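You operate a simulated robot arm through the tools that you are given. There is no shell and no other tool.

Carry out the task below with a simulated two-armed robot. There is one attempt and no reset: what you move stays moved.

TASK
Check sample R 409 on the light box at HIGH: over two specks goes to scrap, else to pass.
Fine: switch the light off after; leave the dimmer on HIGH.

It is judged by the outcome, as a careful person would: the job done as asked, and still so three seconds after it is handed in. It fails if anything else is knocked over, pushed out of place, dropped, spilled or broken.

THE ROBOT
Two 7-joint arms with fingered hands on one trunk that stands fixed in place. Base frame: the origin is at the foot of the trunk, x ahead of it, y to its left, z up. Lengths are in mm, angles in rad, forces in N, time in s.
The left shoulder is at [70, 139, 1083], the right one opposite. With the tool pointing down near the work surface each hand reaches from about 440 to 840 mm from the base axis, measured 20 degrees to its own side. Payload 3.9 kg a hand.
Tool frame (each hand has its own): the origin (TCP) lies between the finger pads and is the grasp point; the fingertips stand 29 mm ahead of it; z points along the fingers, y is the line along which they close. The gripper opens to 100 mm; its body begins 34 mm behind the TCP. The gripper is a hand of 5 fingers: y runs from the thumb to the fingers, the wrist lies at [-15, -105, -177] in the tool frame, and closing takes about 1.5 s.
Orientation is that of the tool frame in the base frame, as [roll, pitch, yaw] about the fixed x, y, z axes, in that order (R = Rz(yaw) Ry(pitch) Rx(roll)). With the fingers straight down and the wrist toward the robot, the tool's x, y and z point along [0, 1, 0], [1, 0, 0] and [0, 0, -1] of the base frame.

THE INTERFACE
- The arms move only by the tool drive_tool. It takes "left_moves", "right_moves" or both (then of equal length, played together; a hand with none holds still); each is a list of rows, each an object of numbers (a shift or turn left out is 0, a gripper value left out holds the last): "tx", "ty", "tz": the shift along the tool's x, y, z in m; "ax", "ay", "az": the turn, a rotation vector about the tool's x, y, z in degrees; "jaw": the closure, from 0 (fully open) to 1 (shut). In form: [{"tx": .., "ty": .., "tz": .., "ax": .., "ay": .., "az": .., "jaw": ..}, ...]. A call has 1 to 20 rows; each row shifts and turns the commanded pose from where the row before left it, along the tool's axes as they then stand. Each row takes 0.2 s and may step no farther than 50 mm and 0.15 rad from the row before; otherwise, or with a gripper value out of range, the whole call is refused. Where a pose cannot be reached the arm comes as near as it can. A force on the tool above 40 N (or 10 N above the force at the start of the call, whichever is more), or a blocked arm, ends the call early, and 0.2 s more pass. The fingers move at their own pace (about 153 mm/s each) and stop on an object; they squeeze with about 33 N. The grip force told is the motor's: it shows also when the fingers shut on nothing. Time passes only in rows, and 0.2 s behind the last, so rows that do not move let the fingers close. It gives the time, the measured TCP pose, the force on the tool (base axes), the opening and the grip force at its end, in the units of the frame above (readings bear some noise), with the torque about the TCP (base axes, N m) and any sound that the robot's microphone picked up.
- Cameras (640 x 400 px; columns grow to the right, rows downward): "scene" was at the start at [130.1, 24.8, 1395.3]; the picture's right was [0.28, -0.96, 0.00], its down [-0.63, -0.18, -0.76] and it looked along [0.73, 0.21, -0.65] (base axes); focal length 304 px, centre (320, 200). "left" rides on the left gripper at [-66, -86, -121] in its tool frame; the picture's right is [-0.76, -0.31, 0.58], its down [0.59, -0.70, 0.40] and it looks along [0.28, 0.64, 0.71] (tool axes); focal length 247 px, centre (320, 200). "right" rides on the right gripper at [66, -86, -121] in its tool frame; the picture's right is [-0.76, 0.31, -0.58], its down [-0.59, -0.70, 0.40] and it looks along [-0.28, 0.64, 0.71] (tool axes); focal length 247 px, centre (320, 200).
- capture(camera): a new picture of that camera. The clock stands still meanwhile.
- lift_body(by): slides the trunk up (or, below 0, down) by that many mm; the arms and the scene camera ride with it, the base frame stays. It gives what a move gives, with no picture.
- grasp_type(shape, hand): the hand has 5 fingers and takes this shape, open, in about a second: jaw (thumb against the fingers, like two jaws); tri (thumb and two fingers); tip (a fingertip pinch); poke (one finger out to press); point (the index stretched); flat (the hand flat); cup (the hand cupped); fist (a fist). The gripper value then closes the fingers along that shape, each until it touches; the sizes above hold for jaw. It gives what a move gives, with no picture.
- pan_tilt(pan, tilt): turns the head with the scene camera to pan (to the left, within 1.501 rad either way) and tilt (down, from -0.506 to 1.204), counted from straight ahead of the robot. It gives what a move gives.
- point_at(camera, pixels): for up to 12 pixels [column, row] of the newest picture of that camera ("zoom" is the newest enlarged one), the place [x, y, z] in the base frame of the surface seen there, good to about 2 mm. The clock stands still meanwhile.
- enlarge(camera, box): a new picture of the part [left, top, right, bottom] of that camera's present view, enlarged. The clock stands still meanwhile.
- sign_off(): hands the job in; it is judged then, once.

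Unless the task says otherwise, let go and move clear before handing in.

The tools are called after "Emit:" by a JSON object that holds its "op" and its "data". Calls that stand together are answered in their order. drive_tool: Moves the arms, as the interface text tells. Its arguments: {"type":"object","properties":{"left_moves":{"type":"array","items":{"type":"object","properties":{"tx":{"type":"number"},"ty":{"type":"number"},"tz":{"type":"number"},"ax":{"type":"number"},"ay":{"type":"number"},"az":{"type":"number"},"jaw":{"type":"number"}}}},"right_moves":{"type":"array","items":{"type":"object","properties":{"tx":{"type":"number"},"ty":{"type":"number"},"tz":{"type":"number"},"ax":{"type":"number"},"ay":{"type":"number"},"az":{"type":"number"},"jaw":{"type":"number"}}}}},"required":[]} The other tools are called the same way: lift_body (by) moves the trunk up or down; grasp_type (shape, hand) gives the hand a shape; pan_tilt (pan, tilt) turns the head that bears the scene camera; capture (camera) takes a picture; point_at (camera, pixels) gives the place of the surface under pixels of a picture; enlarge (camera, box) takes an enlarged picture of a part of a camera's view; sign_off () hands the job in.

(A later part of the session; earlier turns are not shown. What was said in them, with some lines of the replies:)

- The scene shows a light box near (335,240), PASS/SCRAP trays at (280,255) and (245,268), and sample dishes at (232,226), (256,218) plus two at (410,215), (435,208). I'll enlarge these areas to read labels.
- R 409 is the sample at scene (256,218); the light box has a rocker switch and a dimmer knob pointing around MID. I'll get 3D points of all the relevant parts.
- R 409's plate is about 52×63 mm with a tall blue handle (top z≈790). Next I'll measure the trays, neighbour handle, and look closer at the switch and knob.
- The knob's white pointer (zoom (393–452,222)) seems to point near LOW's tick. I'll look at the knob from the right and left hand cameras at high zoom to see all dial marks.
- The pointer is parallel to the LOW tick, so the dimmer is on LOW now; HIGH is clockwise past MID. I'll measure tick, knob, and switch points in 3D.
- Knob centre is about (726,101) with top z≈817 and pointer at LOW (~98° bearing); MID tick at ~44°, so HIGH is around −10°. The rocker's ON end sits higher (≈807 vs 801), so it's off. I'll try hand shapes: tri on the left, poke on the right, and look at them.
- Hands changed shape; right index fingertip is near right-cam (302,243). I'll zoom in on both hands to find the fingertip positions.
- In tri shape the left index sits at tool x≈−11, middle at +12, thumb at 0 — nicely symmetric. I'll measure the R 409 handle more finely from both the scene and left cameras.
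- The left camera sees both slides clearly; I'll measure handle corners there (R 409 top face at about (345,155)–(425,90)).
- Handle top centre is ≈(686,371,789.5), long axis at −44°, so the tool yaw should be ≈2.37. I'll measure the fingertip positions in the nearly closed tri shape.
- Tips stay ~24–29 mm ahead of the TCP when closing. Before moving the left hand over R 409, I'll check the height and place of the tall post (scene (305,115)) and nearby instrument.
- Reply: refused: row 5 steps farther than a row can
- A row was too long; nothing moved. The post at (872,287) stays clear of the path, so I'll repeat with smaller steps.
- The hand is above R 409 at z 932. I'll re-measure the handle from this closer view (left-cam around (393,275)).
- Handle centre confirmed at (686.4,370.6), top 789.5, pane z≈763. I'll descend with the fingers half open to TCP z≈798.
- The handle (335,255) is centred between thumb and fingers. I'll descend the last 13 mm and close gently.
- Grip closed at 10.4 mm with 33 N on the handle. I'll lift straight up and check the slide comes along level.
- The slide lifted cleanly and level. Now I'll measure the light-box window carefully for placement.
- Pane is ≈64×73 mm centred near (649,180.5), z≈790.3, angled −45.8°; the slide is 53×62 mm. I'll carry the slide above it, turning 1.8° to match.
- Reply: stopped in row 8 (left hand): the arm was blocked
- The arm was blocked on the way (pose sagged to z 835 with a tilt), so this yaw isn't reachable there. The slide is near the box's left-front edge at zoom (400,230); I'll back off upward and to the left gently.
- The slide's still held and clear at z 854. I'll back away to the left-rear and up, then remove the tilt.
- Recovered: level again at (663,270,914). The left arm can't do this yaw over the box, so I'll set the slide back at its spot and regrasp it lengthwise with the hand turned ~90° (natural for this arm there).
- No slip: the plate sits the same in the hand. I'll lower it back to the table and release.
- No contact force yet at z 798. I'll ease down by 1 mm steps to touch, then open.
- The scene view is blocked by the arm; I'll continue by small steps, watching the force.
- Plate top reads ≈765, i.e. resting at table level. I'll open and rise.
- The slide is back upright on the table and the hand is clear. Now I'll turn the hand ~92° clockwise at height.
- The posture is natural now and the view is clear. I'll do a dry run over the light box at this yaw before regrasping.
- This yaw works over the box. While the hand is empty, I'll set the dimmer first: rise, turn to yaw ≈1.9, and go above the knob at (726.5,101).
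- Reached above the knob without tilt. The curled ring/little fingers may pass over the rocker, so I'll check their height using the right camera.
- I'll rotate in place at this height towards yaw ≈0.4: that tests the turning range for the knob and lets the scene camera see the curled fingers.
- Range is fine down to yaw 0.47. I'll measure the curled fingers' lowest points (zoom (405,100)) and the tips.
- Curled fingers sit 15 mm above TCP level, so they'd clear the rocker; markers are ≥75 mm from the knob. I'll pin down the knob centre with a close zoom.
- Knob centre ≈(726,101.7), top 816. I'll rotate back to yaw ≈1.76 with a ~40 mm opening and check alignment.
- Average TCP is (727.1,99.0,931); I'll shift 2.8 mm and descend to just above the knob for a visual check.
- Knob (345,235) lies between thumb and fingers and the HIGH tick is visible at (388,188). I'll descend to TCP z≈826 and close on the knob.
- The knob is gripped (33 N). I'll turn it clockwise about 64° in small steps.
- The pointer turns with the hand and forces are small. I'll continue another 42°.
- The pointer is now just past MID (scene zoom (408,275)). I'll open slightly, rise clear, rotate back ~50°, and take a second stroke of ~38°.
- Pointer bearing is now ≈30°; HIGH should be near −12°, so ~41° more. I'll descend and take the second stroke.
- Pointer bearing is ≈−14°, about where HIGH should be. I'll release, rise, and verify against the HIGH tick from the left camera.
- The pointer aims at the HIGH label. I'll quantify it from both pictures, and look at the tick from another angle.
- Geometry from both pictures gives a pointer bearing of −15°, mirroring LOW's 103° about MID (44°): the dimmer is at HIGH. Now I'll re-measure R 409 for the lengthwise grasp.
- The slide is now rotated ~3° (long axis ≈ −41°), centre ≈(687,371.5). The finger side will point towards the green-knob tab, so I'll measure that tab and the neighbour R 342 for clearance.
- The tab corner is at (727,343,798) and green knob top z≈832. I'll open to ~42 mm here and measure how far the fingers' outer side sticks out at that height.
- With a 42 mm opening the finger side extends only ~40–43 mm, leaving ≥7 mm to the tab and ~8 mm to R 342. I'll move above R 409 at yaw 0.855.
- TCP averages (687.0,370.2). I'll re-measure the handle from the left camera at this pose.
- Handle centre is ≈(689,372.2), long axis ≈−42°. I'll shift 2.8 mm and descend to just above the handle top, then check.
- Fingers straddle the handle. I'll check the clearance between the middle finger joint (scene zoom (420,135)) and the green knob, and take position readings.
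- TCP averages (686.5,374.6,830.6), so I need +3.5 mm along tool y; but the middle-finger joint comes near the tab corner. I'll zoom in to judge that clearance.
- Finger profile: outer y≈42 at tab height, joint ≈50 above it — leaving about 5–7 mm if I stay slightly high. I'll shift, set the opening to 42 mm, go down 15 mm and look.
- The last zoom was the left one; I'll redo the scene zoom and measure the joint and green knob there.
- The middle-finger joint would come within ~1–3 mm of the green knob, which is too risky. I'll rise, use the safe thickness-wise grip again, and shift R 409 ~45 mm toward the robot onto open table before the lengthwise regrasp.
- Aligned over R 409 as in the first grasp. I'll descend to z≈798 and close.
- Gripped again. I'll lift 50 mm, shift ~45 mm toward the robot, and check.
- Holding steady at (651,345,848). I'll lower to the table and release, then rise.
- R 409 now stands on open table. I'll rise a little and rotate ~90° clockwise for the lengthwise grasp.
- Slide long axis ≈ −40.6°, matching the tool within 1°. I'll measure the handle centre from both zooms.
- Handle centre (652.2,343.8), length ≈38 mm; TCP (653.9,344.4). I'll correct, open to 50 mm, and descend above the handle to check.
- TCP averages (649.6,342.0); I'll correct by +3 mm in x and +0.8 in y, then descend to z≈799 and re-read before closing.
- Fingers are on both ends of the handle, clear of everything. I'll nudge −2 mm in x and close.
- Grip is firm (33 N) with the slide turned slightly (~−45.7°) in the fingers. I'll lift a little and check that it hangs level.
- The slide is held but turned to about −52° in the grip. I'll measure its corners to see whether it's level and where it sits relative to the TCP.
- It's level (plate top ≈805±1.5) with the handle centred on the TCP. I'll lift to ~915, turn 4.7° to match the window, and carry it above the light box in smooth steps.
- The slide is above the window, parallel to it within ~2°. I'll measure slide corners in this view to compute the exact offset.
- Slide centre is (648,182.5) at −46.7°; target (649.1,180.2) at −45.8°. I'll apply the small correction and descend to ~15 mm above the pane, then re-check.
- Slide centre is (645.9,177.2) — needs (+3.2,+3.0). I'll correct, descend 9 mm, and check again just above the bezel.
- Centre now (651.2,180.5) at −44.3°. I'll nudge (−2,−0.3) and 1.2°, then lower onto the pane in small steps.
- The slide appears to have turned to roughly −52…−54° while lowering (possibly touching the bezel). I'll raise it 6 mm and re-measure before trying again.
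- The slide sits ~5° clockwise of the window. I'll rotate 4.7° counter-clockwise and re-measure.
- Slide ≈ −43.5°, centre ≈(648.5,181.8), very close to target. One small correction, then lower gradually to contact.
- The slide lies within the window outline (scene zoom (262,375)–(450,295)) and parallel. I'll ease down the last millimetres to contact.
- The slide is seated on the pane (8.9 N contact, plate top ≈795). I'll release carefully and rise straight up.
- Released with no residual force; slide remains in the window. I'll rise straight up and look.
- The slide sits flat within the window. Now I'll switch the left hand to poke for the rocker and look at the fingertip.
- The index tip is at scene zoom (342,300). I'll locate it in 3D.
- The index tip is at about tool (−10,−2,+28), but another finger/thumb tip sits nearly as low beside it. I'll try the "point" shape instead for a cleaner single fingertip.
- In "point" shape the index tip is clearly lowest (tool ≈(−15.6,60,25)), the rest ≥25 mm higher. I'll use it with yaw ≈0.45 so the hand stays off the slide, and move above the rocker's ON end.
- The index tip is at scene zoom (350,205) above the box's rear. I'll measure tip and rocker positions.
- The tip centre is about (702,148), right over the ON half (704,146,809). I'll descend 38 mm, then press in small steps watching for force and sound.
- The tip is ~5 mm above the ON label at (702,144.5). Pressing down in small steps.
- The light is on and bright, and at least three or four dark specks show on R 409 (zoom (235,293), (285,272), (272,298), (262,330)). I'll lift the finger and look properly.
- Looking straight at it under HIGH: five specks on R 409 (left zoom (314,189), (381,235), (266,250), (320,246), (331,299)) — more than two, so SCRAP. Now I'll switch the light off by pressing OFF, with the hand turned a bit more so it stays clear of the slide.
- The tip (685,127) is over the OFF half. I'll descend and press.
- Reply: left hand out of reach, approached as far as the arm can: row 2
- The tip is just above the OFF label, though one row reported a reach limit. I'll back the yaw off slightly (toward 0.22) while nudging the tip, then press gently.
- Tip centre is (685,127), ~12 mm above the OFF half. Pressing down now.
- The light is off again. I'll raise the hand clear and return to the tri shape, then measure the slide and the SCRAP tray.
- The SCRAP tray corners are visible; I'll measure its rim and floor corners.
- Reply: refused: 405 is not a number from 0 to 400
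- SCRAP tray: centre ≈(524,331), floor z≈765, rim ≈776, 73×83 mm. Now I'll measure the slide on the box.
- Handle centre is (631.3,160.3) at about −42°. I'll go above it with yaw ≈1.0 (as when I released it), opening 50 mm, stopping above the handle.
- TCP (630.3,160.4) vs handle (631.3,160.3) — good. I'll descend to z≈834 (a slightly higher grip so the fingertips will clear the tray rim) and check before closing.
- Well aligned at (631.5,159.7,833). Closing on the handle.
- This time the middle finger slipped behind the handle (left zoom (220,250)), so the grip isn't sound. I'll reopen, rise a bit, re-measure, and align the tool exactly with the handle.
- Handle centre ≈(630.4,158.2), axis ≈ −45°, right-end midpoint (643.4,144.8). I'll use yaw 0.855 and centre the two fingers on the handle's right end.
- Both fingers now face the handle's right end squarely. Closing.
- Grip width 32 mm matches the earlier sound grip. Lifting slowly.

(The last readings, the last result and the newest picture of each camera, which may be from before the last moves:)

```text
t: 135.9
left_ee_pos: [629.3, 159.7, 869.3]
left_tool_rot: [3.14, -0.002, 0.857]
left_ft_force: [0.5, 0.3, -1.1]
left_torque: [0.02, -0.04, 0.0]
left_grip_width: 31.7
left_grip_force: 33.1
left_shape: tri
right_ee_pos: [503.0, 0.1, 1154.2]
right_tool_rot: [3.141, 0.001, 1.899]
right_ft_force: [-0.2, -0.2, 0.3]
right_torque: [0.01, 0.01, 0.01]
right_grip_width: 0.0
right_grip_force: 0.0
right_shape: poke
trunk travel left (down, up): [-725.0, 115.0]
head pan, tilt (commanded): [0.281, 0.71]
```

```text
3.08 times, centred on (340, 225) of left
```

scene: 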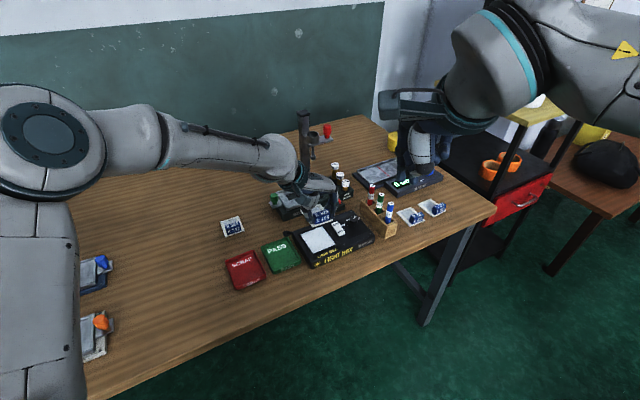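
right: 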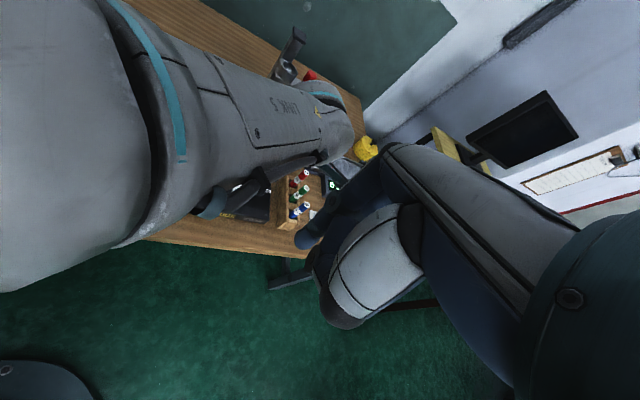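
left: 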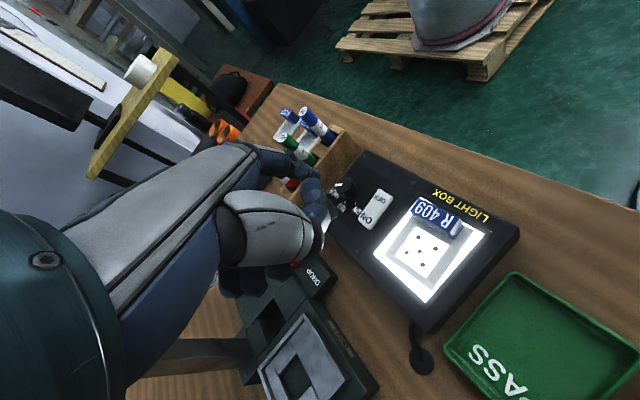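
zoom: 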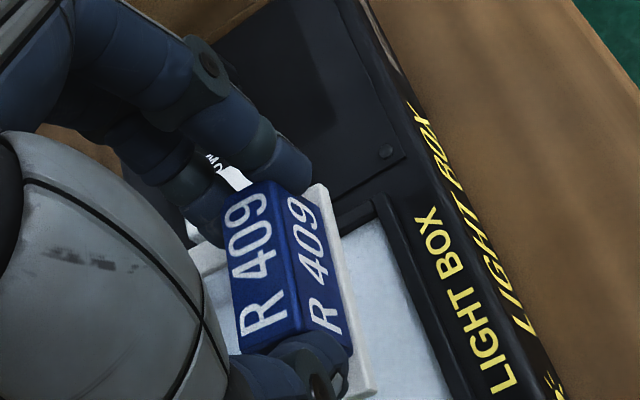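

Lifted cleanly and level. I'll raise to ~915 and carry it over to the SCRAP tray.

Emit:
{"op": "drive_tool", "data": {"left_moves": [{"tz": -0.02}, {"tz": -0.025}, {"tx": 0.002, "ty": -0.0103}, {"tx": 0.004, "ty": -0.0207}, {"tx": 0.005, "ty": -0.026}, {"tx": 0.005, "ty": -0.026}, {"tx": 0.005, "ty": -0.026}, {"tx": 0.005, "ty": -0.026}, {"tx": 0.005, "ty": -0.026}, {"tx": 0.0043, "ty": -0.0221}, {"tx": 0.002, "ty": -0.0107}, {}, {}]}}

Emit:
{"op": "capture", "data": {"camera": "scene"}}

Emit:
{"op": "enlarge", "data": {"camera": "scene", "box": [195, 195, 295, 290]}}

Emit:
{"op": "enlarge", "data": {"camera": "left", "box": [230, 150, 430, 310]}}

```text
t: 138.7
left_ee_pos: [505.9, 313.2, 914.2]
left_tool_rot: [3.14, -0.001, 0.857]
left_ft_force: [-0.4, 0.2, -0.1]
left_torque: [0.03, 0.0, -0.01]
left_grip_width: 32.0
left_grip_force: 33.0
left_shape: tri
right_ee_pos: [500.6, -0.3, 1154.0]
right_tool_rot: [3.142, 0.0, 1.898]
right_ft_force: [-0.5, -0.5, -0.1]
right_torque: [0.04, 0.01, 0.0]
right_grip_width: 0.0
right_grip_force: 0.1
right_shape: poke
trunk travel left (down, up): [-725.0, 115.0]
head pan, tilt (commanded): [0.281, 0.71]
```

```text
taken
```

scene: 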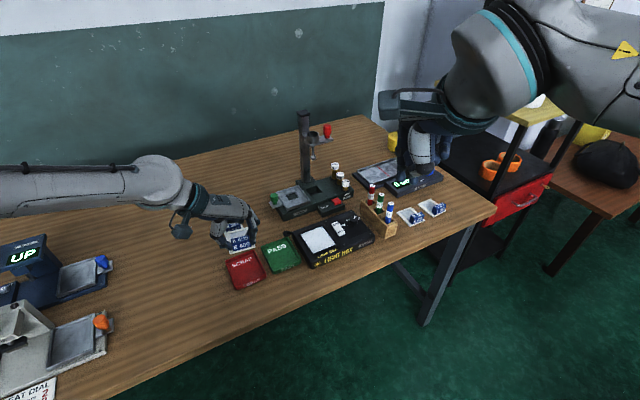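

```text
4.21 times, centred on (245, 242) of scene
```

zoom: 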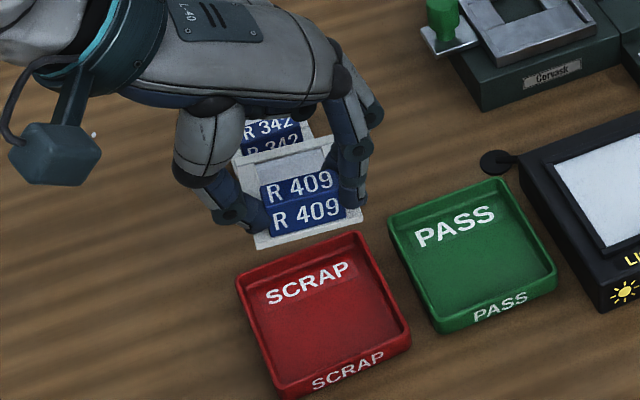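

```text
2.50 times, centred on (330, 230) of left
```

zoom: 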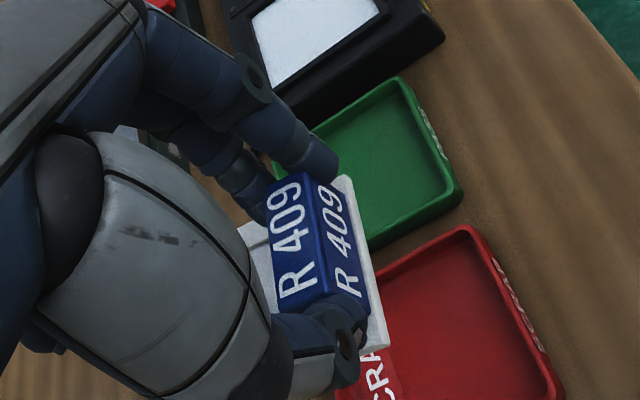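

Slide is over the SCRAP area at z 914. I'll measure its corners for the final approach.

Emit:
{"op": "enlarge", "data": {"camera": "scene", "box": [225, 215, 285, 255]}}

```text
10.00 times, centred on (255, 235) of scene
```

zoom: 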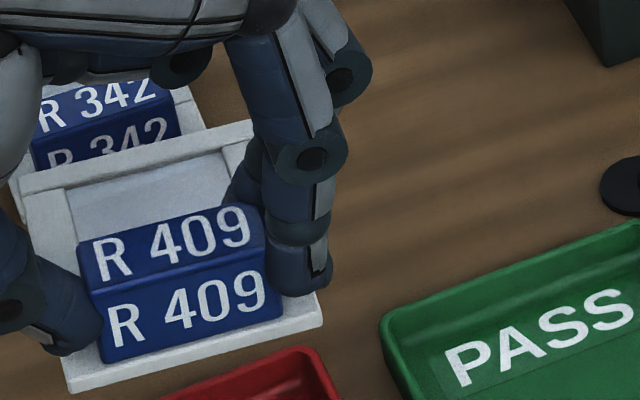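

Emit:
{"op": "point_at", "data": {"camera": "zoom", "pixels": [[72, 385], [320, 318], [248, 128], [25, 190], [85, 248], [245, 210], [262, 240], [97, 285], [170, 245], [200, 345]]}}

Emit:
{"op": "drive_tool", "data": {"left_moves": [{}]}}

Emit:
{"op": "drive_tool", "data": {"left_moves": [{}]}}

```text
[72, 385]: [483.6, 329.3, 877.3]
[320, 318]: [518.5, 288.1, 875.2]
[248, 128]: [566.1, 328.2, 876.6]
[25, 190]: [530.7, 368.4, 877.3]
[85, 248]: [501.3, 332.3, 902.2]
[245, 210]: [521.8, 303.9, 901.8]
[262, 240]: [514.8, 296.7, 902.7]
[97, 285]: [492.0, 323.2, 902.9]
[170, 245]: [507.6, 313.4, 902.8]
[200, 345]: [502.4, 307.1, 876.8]
```

```text
t: 139.1
left_ee_pos: [507.1, 312.4, 915.0]
left_tool_rot: [3.14, -0.002, 0.854]
left_ft_force: [0.3, 0.4, -0.1]
left_torque: [-0.04, -0.01, -0.02]
left_grip_width: 32.0
left_grip_force: 33.0
left_shape: tri
right_ee_pos: [501.7, -0.2, 1154.5]
right_tool_rot: [3.141, 0.001, 1.897]
right_ft_force: [-0.2, -0.9, 0.5]
right_torque: [-0.01, 0.01, 0.01]
right_grip_width: 0.0
right_grip_force: 0.1
right_shape: poke
trunk travel left (down, up): [-725.0, 115.0]
head pan, tilt (commanded): [0.281, 0.71]
```

```text
t: 139.5
left_ee_pos: [504.6, 313.9, 914.3]
left_tool_rot: [3.139, -0.001, 0.854]
left_ft_force: [0.2, 0.6, 0.0]
left_torque: [0.01, -0.02, -0.04]
left_grip_width: 32.0
left_grip_force: 32.2
left_shape: tri
right_ee_pos: [502.5, 2.0, 1154.0]
right_tool_rot: [3.14, 0.0, 1.898]
right_ft_force: [-0.3, 0.2, 1.2]
right_torque: [0.01, 0.02, 0.02]
right_grip_width: 0.0
right_grip_force: 0.0
right_shape: poke
trunk travel left (down, up): [-725.0, 115.0]
head pan, tilt (commanded): [0.281, 0.71]
```

Slide centre (524.7,328.5) at −49.4°; tray centre (524,331.2) at −45.7°. I'll correct and descend to just above the rim.

Emit:
{"op": "drive_tool", "data": {"left_moves": [{"az": -3.7}, {"tx": 0.0014, "ty": -0.0007}, {"tz": 0.025}, {"tz": 0.025}, {"tz": 0.022}, {"tz": 0.016}, {}]}}

Emit:
{"op": "drive_tool", "data": {"left_moves": [{}]}}

Emit:
{"op": "enlarge", "data": {"camera": "scene", "box": [215, 235, 279, 290]}}

```text
t: 141.1
left_ee_pos: [507.4, 315.1, 826.3]
left_tool_rot: [3.138, 0.0, 0.92]
left_ft_force: [0.1, -0.1, -0.5]
left_torque: [0.0, -0.01, -0.02]
left_grip_width: 32.1
left_grip_force: 32.9
left_shape: tri
right_ee_pos: [501.4, 0.5, 1155.0]
right_tool_rot: [3.14, -0.002, 1.896]
right_ft_force: [0.5, 0.1, 0.7]
right_torque: [-0.01, 0.06, 0.0]
right_grip_width: 0.0
right_grip_force: 0.2
right_shape: poke
trunk travel left (down, up): [-725.0, 115.0]
head pan, tilt (commanded): [0.281, 0.71]
```

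```text
t: 141.5
left_ee_pos: [507.0, 315.8, 827.2]
left_tool_rot: [3.14, 0.0, 0.921]
left_ft_force: [0.6, 0.0, -0.3]
left_torque: [0.0, 0.04, 0.01]
left_grip_width: 31.9
left_grip_force: 32.8
left_shape: tri
right_ee_pos: [502.4, 0.1, 1154.7]
right_tool_rot: [-3.141, 0.0, 1.898]
right_ft_force: [0.1, 0.1, 0.2]
right_torque: [0.0, -0.01, 0.0]
right_grip_width: 0.0
right_grip_force: 0.0
right_shape: poke
trunk travel left (down, up): [-725.0, 115.0]
head pan, tilt (commanded): [0.281, 0.71]
```

```text
7.27 times, centred on (247, 262) of scene
```

zoom: 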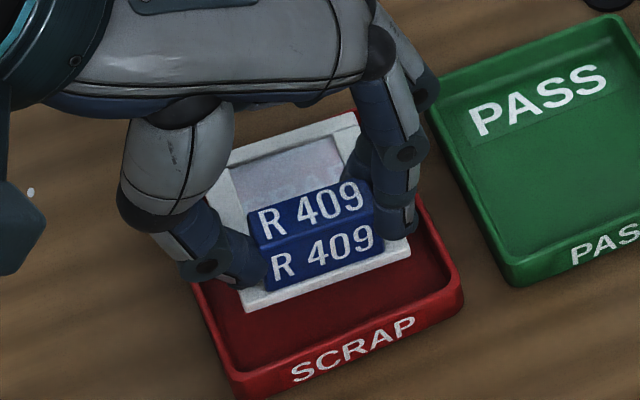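

Emit:
{"op": "point_at", "data": {"camera": "zoom", "pixels": [[246, 305], [407, 245], [355, 117], [215, 190], [253, 235], [362, 183], [374, 217], [266, 265], [460, 285], [240, 370], [195, 290], [415, 205]]}}

```text
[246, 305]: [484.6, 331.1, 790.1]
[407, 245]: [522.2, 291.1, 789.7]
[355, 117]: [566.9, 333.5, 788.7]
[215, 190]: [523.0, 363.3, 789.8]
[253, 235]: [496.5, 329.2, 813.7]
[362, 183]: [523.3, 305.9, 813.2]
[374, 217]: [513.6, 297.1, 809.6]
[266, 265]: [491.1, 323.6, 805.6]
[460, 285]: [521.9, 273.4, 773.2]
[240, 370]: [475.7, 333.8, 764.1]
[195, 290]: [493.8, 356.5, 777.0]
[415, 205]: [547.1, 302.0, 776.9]
```

Slide centre (525.8,332.3) at −46.6°, well inside the tray outline. I'll make a small correction and lower into the tray.

Emit:
{"op": "drive_tool", "data": {"left_moves": [{"tx": -0.0015, "ty": -0.0005}, {"tz": 0.006}, {"tz": 0.005}, {"tz": 0.004}, {"tz": 0.002}, {}]}}

Emit:
{"op": "enlarge", "data": {"camera": "scene", "box": [215, 235, 279, 290]}}

Emit:
{"op": "enlarge", "data": {"camera": "left", "box": [260, 160, 420, 310]}}

```text
t: 142.9
left_ee_pos: [507.0, 315.3, 811.1]
left_tool_rot: [3.141, -0.001, 0.919]
left_ft_force: [-1.1, -0.6, -0.4]
left_torque: [0.02, -0.02, 0.0]
left_grip_width: 32.0
left_grip_force: 33.2
left_shape: tri
right_ee_pos: [502.4, -0.1, 1153.8]
right_tool_rot: [-3.141, 0.0, 1.897]
right_ft_force: [0.2, -0.8, 0.5]
right_torque: [0.03, 0.0, 0.0]
right_grip_width: 0.0
right_grip_force: 0.1
right_shape: poke
trunk travel left (down, up): [-725.0, 115.0]
head pan, tilt (commanded): [0.281, 0.71]
```

```text
7.27 times, centred on (247, 262) of scene
```

zoom: 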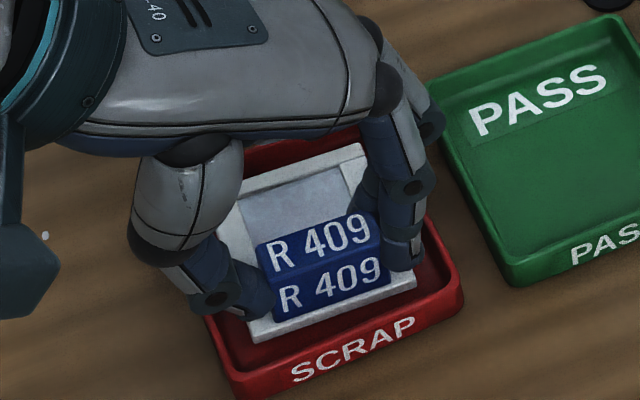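

```text
2.67 times, centred on (340, 235) of left
```

zoom: 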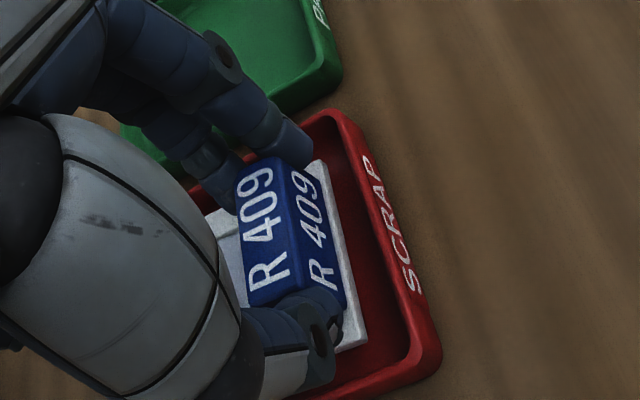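

The slide is inside the tray outline, a few mm above the floor. I'll lower in 1 mm steps until contact.

Emit:
{"op": "drive_tool", "data": {"left_moves": [{"tz": 0.001}, {"tz": 0.001}, {}]}}

Emit:
{"op": "drive_tool", "data": {"left_moves": [{"tz": 0.001}, {}]}}

Emit:
{"op": "drive_tool", "data": {"left_moves": [{"tz": 0.001}, {}]}}

Emit:
{"op": "enlarge", "data": {"camera": "scene", "box": [215, 235, 279, 290]}}

Emit:
{"op": "point_at", "data": {"camera": "zoom", "pixels": [[252, 340], [412, 275], [362, 148], [350, 300], [300, 320], [200, 300], [425, 225]]}}

```text
t: 143.7
left_ee_pos: [506.8, 314.3, 807.8]
left_tool_rot: [3.141, 0.0, 0.92]
left_ft_force: [-0.1, -0.8, -0.8]
left_torque: [0.03, -0.02, 0.0]
left_grip_width: 31.9
left_grip_force: 33.1
left_shape: tri
right_ee_pos: [502.2, -0.2, 1155.1]
right_tool_rot: [3.141, 0.0, 1.898]
right_ft_force: [0.2, -0.4, 0.2]
right_torque: [-0.03, -0.01, 0.0]
right_grip_width: 0.1
right_grip_force: 0.0
right_shape: poke
trunk travel left (down, up): [-725.0, 115.0]
head pan, tilt (commanded): [0.281, 0.71]
```

```text
t: 144.3
left_ee_pos: [505.7, 313.9, 807.8]
left_tool_rot: [3.138, 0.0, 0.92]
left_ft_force: [0.6, 0.1, 0.0]
left_torque: [0.01, -0.03, -0.01]
left_grip_width: 32.3
left_grip_force: 33.1
left_shape: tri
right_ee_pos: [502.8, -0.8, 1154.7]
right_tool_rot: [-3.14, -0.001, 1.897]
right_ft_force: [0.0, 0.8, 0.1]
right_torque: [-0.01, 0.0, -0.02]
right_grip_width: 0.0
right_grip_force: 0.0
right_shape: poke
trunk travel left (down, up): [-725.0, 115.0]
head pan, tilt (commanded): [0.281, 0.71]
```

```text
t: 144.9
left_ee_pos: [505.4, 313.9, 806.2]
left_tool_rot: [3.136, 0.0, 0.92]
left_ft_force: [-0.9, -0.2, 3.7]
left_torque: [-0.07, -0.04, -0.02]
left_grip_width: 31.7
left_grip_force: 32.8
left_shape: tri
right_ee_pos: [502.1, -0.2, 1155.6]
right_tool_rot: [3.141, -0.002, 1.897]
right_ft_force: [-0.5, -0.6, 0.0]
right_torque: [0.01, 0.0, 0.0]
right_grip_width: 0.0
right_grip_force: 0.1
right_shape: poke
trunk travel left (down, up): [-725.0, 115.0]
head pan, tilt (commanded): [0.281, 0.71]
```

```text
7.27 times, centred on (247, 262) of scene
```

zoom: 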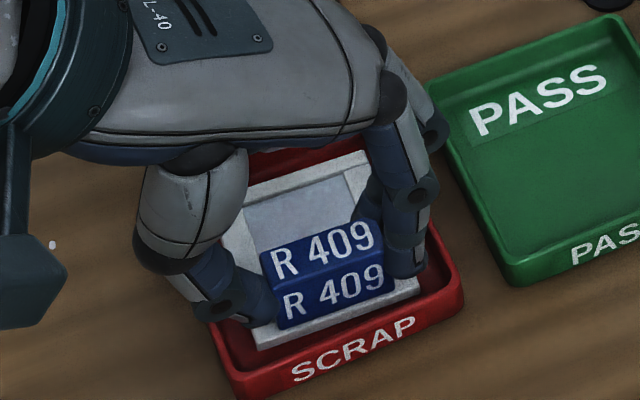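

```text
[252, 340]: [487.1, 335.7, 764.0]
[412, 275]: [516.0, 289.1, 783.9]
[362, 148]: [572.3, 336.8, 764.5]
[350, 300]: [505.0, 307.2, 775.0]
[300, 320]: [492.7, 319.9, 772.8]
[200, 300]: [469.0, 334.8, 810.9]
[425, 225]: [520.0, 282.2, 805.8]
```

Contact (3.7 N): the slide rests on the SCRAP tray floor. I'll open just slightly, rise past the rim, then open more and go up.

Emit:
{"op": "drive_tool", "data": {"left_moves": [{"jaw": 0.66}, {"jaw": 0.63}, {}, {}, {"tz": -0.003}, {"tz": -0.005}, {"tz": -0.008}, {}]}}

Emit:
{"op": "enlarge", "data": {"camera": "scene", "box": [215, 235, 279, 290]}}

```text
t: 146.7
left_ee_pos: [506.0, 314.9, 821.2]
left_tool_rot: [3.141, 0.0, 0.921]
left_ft_force: [-0.5, 0.1, -1.3]
left_torque: [-0.03, 0.02, 0.01]
left_grip_width: 37.5
left_grip_force: 0.0
left_shape: tri
right_ee_pos: [502.5, 0.8, 1154.3]
right_tool_rot: [3.141, 0.0, 1.896]
right_ft_force: [0.3, 0.1, -0.4]
right_torque: [0.02, -0.01, -0.03]
right_grip_width: 0.3
right_grip_force: 0.1
right_shape: poke
trunk travel left (down, up): [-725.0, 115.0]
head pan, tilt (commanded): [0.281, 0.71]
```

```text
7.27 times, centred on (247, 262) of scene
```

zoom: 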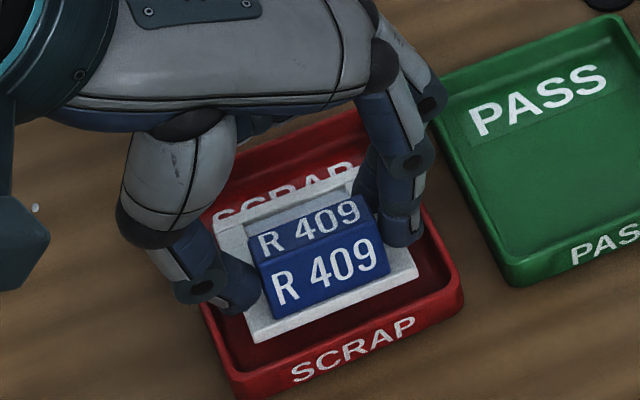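

The fingers at 37.5 mm were still touching, so the slide came up tilted. I'll lower it again gently and open wider at the right height.

Emit:
{"op": "drive_tool", "data": {"left_moves": [{"tz": 0.005}, {"tz": 0.004}, {"tz": 0.003}, {}]}}

Emit:
{"op": "enlarge", "data": {"camera": "scene", "box": [215, 235, 279, 290]}}

Emit:
{"op": "enlarge", "data": {"camera": "left", "box": [260, 160, 420, 310]}}

```text
t: 147.7
left_ee_pos: [507.0, 314.6, 810.0]
left_tool_rot: [3.141, 0.0, 0.92]
left_ft_force: [-0.2, -0.6, 0.0]
left_torque: [0.0, 0.02, 0.04]
left_grip_width: 37.5
left_grip_force: 0.0
left_shape: tri
right_ee_pos: [501.6, -0.6, 1154.7]
right_tool_rot: [-3.14, -0.001, 1.897]
right_ft_force: [0.6, 0.0, 0.6]
right_torque: [0.03, -0.01, 0.03]
right_grip_width: 0.0
right_grip_force: 0.0
right_shape: poke
trunk travel left (down, up): [-725.0, 115.0]
head pan, tilt (commanded): [0.281, 0.71]
```

```text
7.27 times, centred on (247, 262) of scene
```

zoom: 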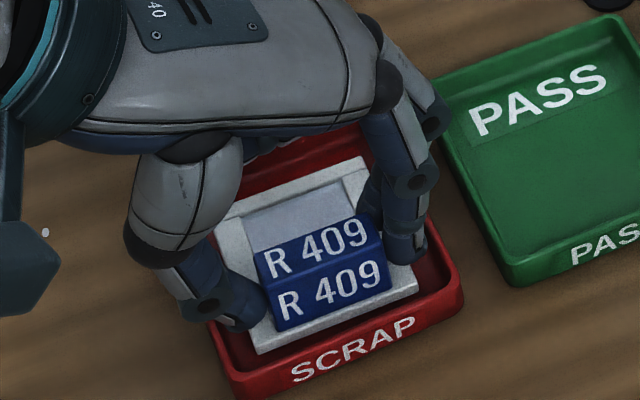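

```text
2.67 times, centred on (340, 235) of left
```

zoom: 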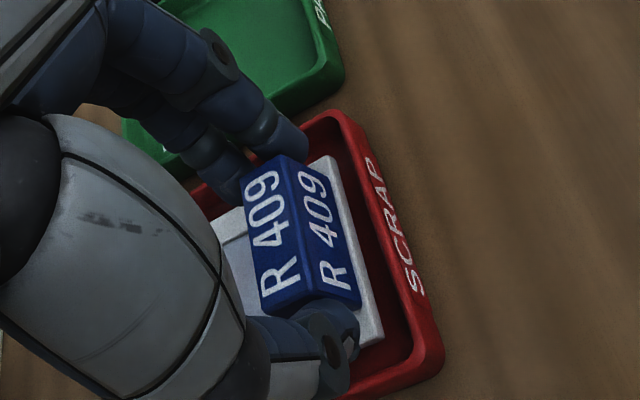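

The slide is nearly flat in the tray again. I'll lower 2 mm more, then open to ~47 mm so both sides come free.

Emit:
{"op": "drive_tool", "data": {"left_moves": [{"tz": 0.002}, {}, {"jaw": 0.6}, {"jaw": 0.57}, {"jaw": 0.53}, {}, {}]}}

Emit:
{"op": "enlarge", "data": {"camera": "scene", "box": [215, 235, 279, 290]}}

Emit:
{"op": "enlarge", "data": {"camera": "left", "box": [260, 160, 420, 310]}}

```text
t: 149.3
left_ee_pos: [506.3, 315.3, 809.4]
left_tool_rot: [3.139, -0.002, 0.92]
left_ft_force: [0.7, 0.2, 0.2]
left_torque: [-0.01, -0.03, 0.03]
left_grip_width: 46.6
left_grip_force: 0.1
left_shape: tri
right_ee_pos: [501.2, 0.1, 1153.1]
right_tool_rot: [3.14, 0.0, 1.896]
right_ft_force: [-0.6, -0.5, 0.4]
right_torque: [-0.03, 0.0, 0.03]
right_grip_width: 0.0
right_grip_force: 0.1
right_shape: poke
trunk travel left (down, up): [-725.0, 115.0]
head pan, tilt (commanded): [0.281, 0.71]
```

```text
7.27 times, centred on (247, 262) of scene
```

zoom: 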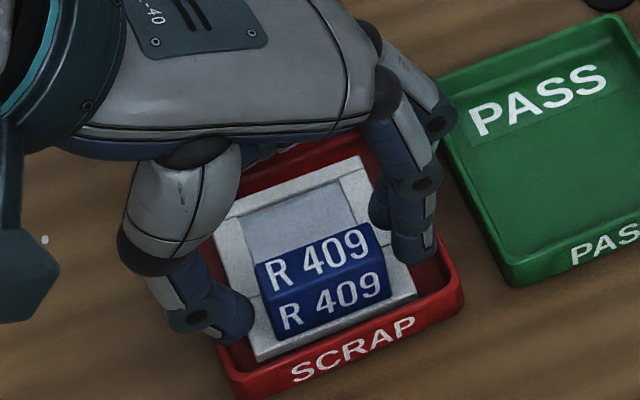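

```text
2.67 times, centred on (340, 235) of left
```

zoom: 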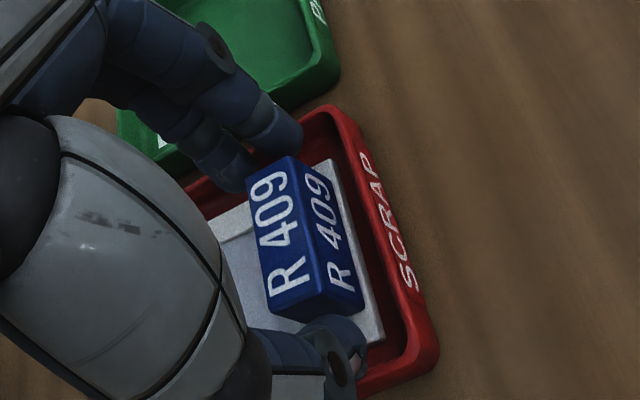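

The slide lies flat and both sides look free. I'll rise 8 mm and verify it stays.

Emit:
{"op": "drive_tool", "data": {"left_moves": [{"tz": -0.003}, {"tz": -0.005}, {}]}}

Emit:
{"op": "enlarge", "data": {"camera": "scene", "box": [215, 235, 279, 290]}}

```text
t: 150.1
left_ee_pos: [505.1, 312.8, 816.5]
left_tool_rot: [3.14, 0.001, 0.918]
left_ft_force: [-0.3, 0.3, -0.3]
left_torque: [0.0, -0.01, 0.01]
left_grip_width: 46.6
left_grip_force: 0.1
left_shape: tri
right_ee_pos: [502.6, 1.6, 1153.9]
right_tool_rot: [3.14, -0.001, 1.897]
right_ft_force: [-0.1, 0.1, -0.7]
right_torque: [0.0, 0.02, 0.0]
right_grip_width: 0.1
right_grip_force: 0.0
right_shape: poke
trunk travel left (down, up): [-725.0, 115.0]
head pan, tilt (commanded): [0.281, 0.71]
```

```text
7.27 times, centred on (247, 262) of scene
```

zoom: 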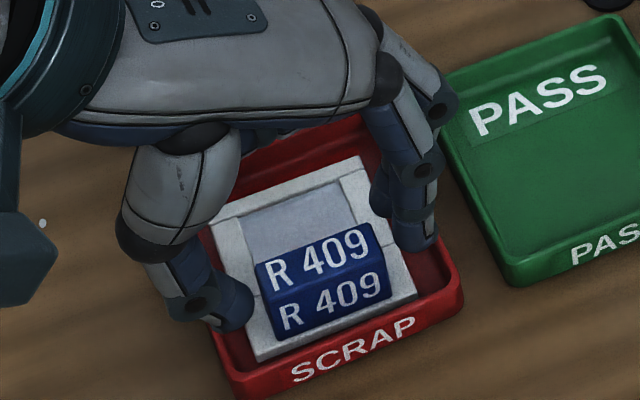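

The slide stays put in the tray while the hand rises. I'll rise fully clear and check everything.

Emit:
{"op": "drive_tool", "data": {"left_moves": [{"tz": -0.01}, {"tz": -0.02}, {"tz": -0.03}, {"tz": -0.04}, {"tz": -0.04}, {"tx": 0.03}, {"tx": 0.03}, {}]}}

Emit:
{"op": "capture", "data": {"camera": "scene"}}

Emit:
{"op": "enlarge", "data": {"camera": "scene", "box": [215, 210, 295, 290]}}

Emit:
{"op": "enlarge", "data": {"camera": "scene", "box": [285, 190, 395, 275]}}

```text
t: 151.9
left_ee_pos: [542.4, 359.7, 954.9]
left_tool_rot: [3.139, -0.001, 0.92]
left_ft_force: [-0.2, 0.0, 0.0]
left_torque: [0.0, -0.03, -0.02]
left_grip_width: 46.8
left_grip_force: 0.0
left_shape: tri
right_ee_pos: [501.6, -1.5, 1154.0]
right_tool_rot: [-3.141, -0.002, 1.896]
right_ft_force: [0.4, -0.5, -0.5]
right_torque: [0.01, -0.04, 0.0]
right_grip_width: 0.0
right_grip_force: 0.1
right_shape: poke
trunk travel left (down, up): [-725.0, 115.0]
head pan, tilt (commanded): [0.281, 0.71]
```

```text
taken
```

scene: 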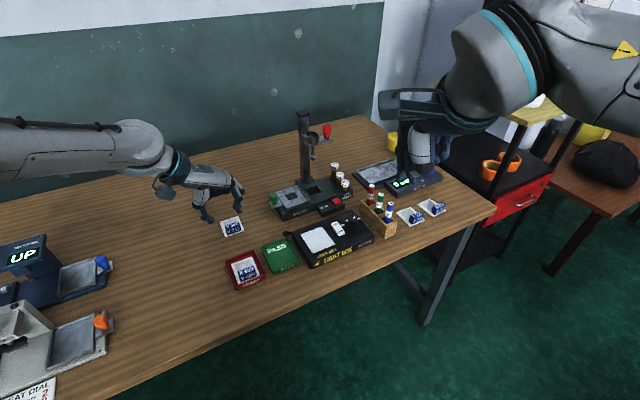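

```text
5.00 times, centred on (255, 250) of scene
```

zoom: 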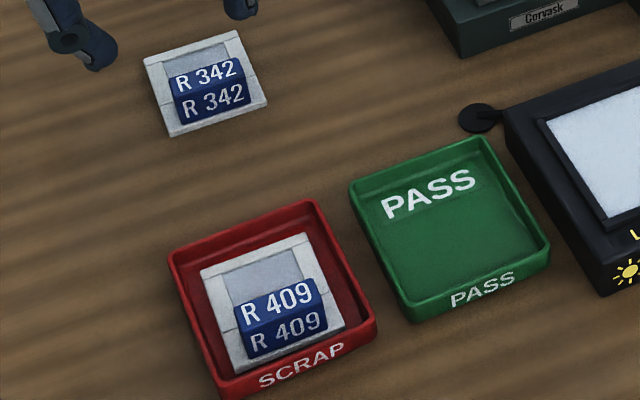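

```text
4.71 times, centred on (340, 232) of scene
```

zoom: 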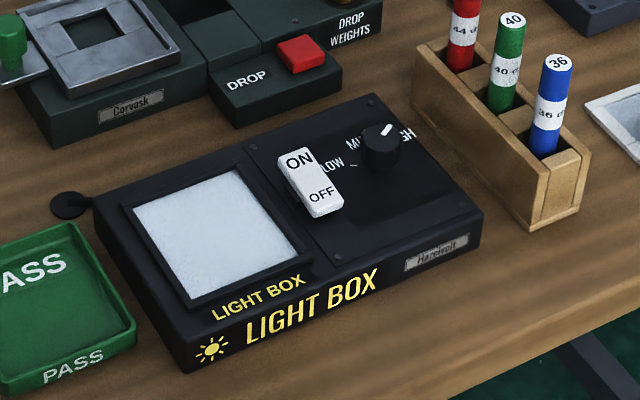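

R 409 is in the SCRAP tray, the light is off, R 342 and the trays look undisturbed. Before handing in I want one direct look at the HIGH tick versus the pointer, so I'll bring the left camera to the knob's front-right at a safe height.

Emit:
{"op": "drive_tool", "data": {"left_moves": [{"az": -8}, {"az": -8}, {"az": -8}, {"az": -8}, {"az": -8}, {"az": -7.8}, {}]}}

```text
t: 153.5
left_ee_pos: [543.0, 363.5, 955.7]
left_tool_rot: [3.14, 0.003, 1.756]
left_ft_force: [0.3, -0.1, -0.1]
left_torque: [-0.01, -0.05, 0.01]
left_grip_width: 46.7
left_grip_force: 0.1
left_shape: tri
right_ee_pos: [501.4, 1.4, 1154.6]
right_tool_rot: [3.142, 0.0, 1.898]
right_ft_force: [0.2, -0.2, 0.1]
right_torque: [0.01, -0.02, -0.02]
right_grip_width: 0.0
right_grip_force: 0.1
right_shape: poke
trunk travel left (down, up): [-725.0, 115.0]
head pan, tilt (commanded): [0.281, 0.71]
```

Emit:
{"op": "drive_tool", "data": {"left_moves": [{"tx": -0.0324, "ty": 0.0145}, {"tx": -0.0324, "ty": 0.0145}, {"tx": -0.0324, "ty": 0.0145}, {"tx": -0.0324, "ty": 0.0145}, {"tx": -0.0324, "ty": 0.0145}, {"tx": -0.0324, "ty": 0.0145}, {"tx": -0.0324, "ty": 0.0145}, {"tx": -0.0324, "ty": 0.0145}, {"tx": -0.0324, "ty": 0.0145}, {}, {}]}}

Emit:
{"op": "capture", "data": {"camera": "left"}}

```text
t: 155.9
left_ee_pos: [725.2, 99.8, 957.0]
left_tool_rot: [3.141, 0.002, 1.754]
left_ft_force: [-0.2, -0.2, 0.1]
left_torque: [0.0, -0.01, -0.01]
left_grip_width: 46.7
left_grip_force: 0.0
left_shape: tri
right_ee_pos: [501.3, -0.3, 1155.6]
right_tool_rot: [-3.141, 0.0, 1.897]
right_ft_force: [0.7, -0.5, -0.6]
right_torque: [0.02, 0.0, 0.03]
right_grip_width: 0.0
right_grip_force: 0.0
right_shape: poke
trunk travel left (down, up): [-725.0, 115.0]
head pan, tilt (commanded): [0.281, 0.71]
```

```text
taken
```

left: 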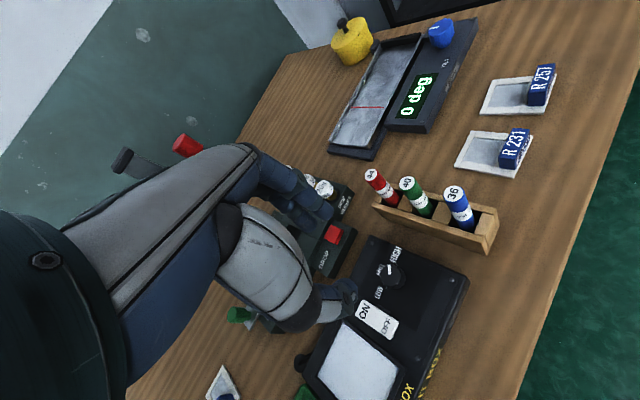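

Emit:
{"op": "enlarge", "data": {"camera": "left", "box": [366, 240, 422, 300]}}

```text
6.67 times, centred on (394, 270) of left
```

zoom: 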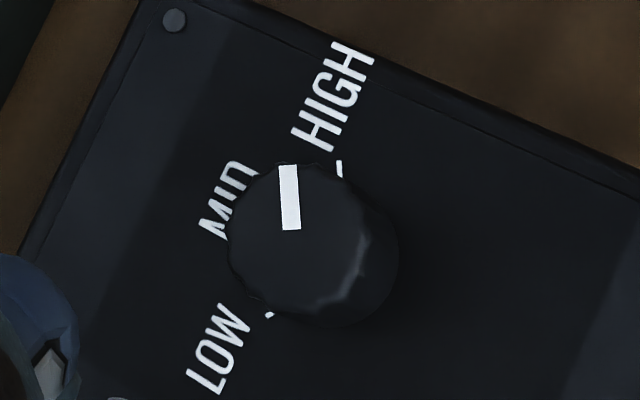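

The pointer and the HIGH tick (zoom (340,168)) look parallel. I'll quantify the tick and pointer bearings.

Emit:
{"op": "point_at", "data": {"camera": "zoom", "pixels": [[338, 163], [341, 174], [270, 314], [288, 167], [292, 228], [240, 230], [345, 220], [287, 168], [312, 290], [250, 180]]}}

Emit:
{"op": "enlarge", "data": {"camera": "left", "box": [384, 248, 408, 263]}}

```text
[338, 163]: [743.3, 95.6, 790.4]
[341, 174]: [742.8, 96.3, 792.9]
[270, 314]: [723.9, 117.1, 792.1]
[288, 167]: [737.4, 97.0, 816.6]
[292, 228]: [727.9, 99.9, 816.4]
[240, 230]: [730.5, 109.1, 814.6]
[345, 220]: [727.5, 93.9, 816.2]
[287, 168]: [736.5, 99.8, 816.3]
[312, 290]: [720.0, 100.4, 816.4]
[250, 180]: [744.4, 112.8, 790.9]
```

```text
16.00 times, centred on (396, 256) of left
```

zoom: 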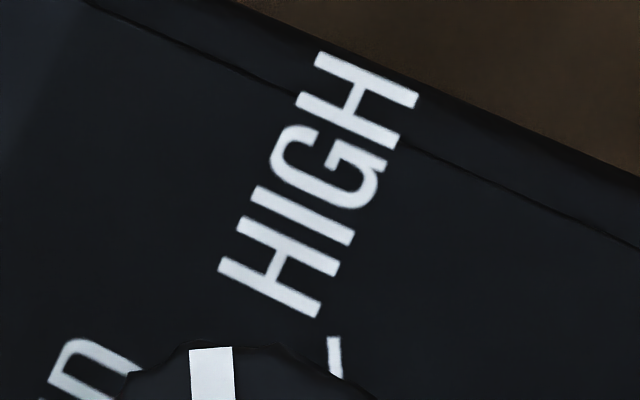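

The HIGH tick (slope ≈0.1) and the pointer (slope ≈0.07) are parallel within ~2°, so the dimmer is on HIGH. I'll move the left hand back clear of the bench items.

Emit:
{"op": "drive_tool", "data": {"left_moves": [{"tx": 0.0324, "ty": -0.0145, "tz": -0.01}, {"tx": 0.0324, "ty": -0.0145, "tz": -0.01}, {"tx": 0.0324, "ty": -0.0145, "tz": -0.01}, {"tx": 0.0324, "ty": -0.0145}, {"tx": 0.0324, "ty": -0.0145}, {"tx": 0.0324, "ty": -0.0145}, {"tx": 0.0324, "ty": -0.0145}, {"tx": 0.0324, "ty": -0.0145}, {"tx": 0.0324, "ty": -0.0145}, {}, {}]}}

Emit:
{"op": "capture", "data": {"camera": "scene"}}

Emit:
{"op": "capture", "data": {"camera": "left"}}

Emit:
{"op": "enlarge", "data": {"camera": "left", "box": [380, 130, 620, 320]}}

```text
t: 158.3
left_ee_pos: [544.3, 363.8, 988.3]
left_tool_rot: [3.141, 0.001, 1.754]
left_ft_force: [-0.7, 0.4, 0.0]
left_torque: [0.01, 0.0, -0.02]
left_grip_width: 46.7
left_grip_force: 0.0
left_shape: tri
right_ee_pos: [501.4, 0.8, 1154.0]
right_tool_rot: [3.139, 0.001, 1.895]
right_ft_force: [0.2, 0.2, -0.5]
right_torque: [-0.03, 0.03, -0.02]
right_grip_width: 0.0
right_grip_force: 0.2
right_shape: poke
trunk travel left (down, up): [-725.0, 115.0]
head pan, tilt (commanded): [0.281, 0.71]
```

```text
taken
```

scene: 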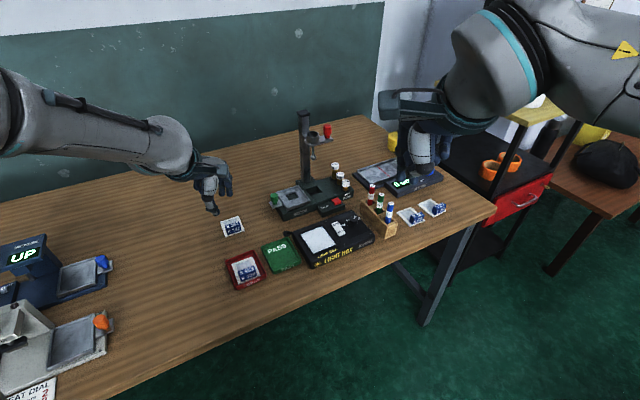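

```text
taken
```

left: 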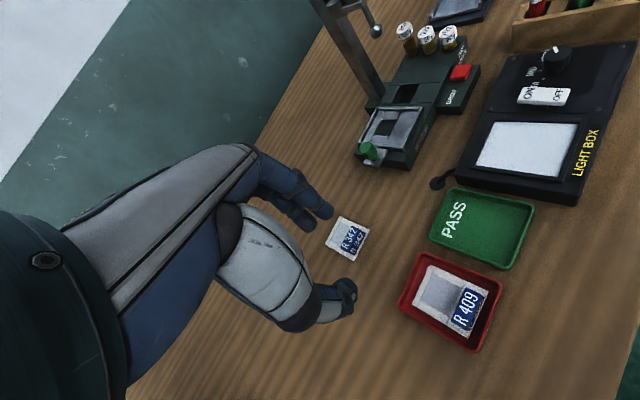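

```text
2.11 times, centred on (500, 225) of left
```

zoom: 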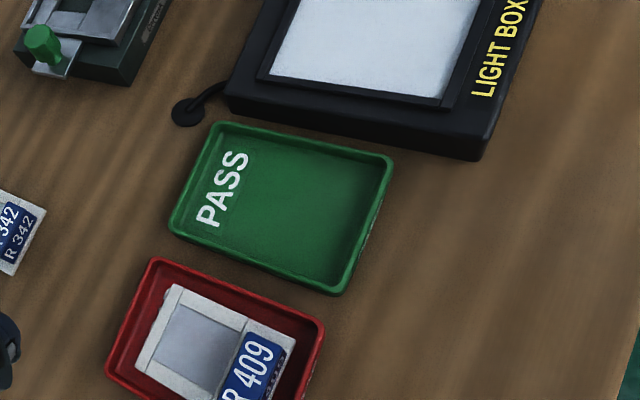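

The pictures show R 409 flat in the SCRAP tray (left-cam (455,300)), the light box dark with the rocker on OFF, the dimmer on HIGH, and everything else in place with both hands clear. The job is done: five specks were seen at HIGH, so the sample went to scrap. Handing in.

Emit:
{"op": "sign_off", "data": {}}

```text
The job is handed in.
```

I checked R 409 on the light box at HIGH and counted five specks. That is over two, so it went to scrap and now lies flat in the SCRAP tray.

- **Light and dimmer:** the light is off, and the dimmer is on HIGH. I checked its pointer against the HIGH mark before handing in.
- **Other items:** R 342, the trays, the press and the marker rack look undisturbed in the last pictures.
- **Handling:** on the first carry to the light box the left arm was blocked and its hand dipped toward the box; the slide may have touched the box edge lightly (about 3.6 N). I saw no damage or movement. I also put R 409 down on the table twice to change my grip on it. When I first let go in the SCRAP tray it stuck to the fingers and tilted, so I lowered it again and it settled flat.
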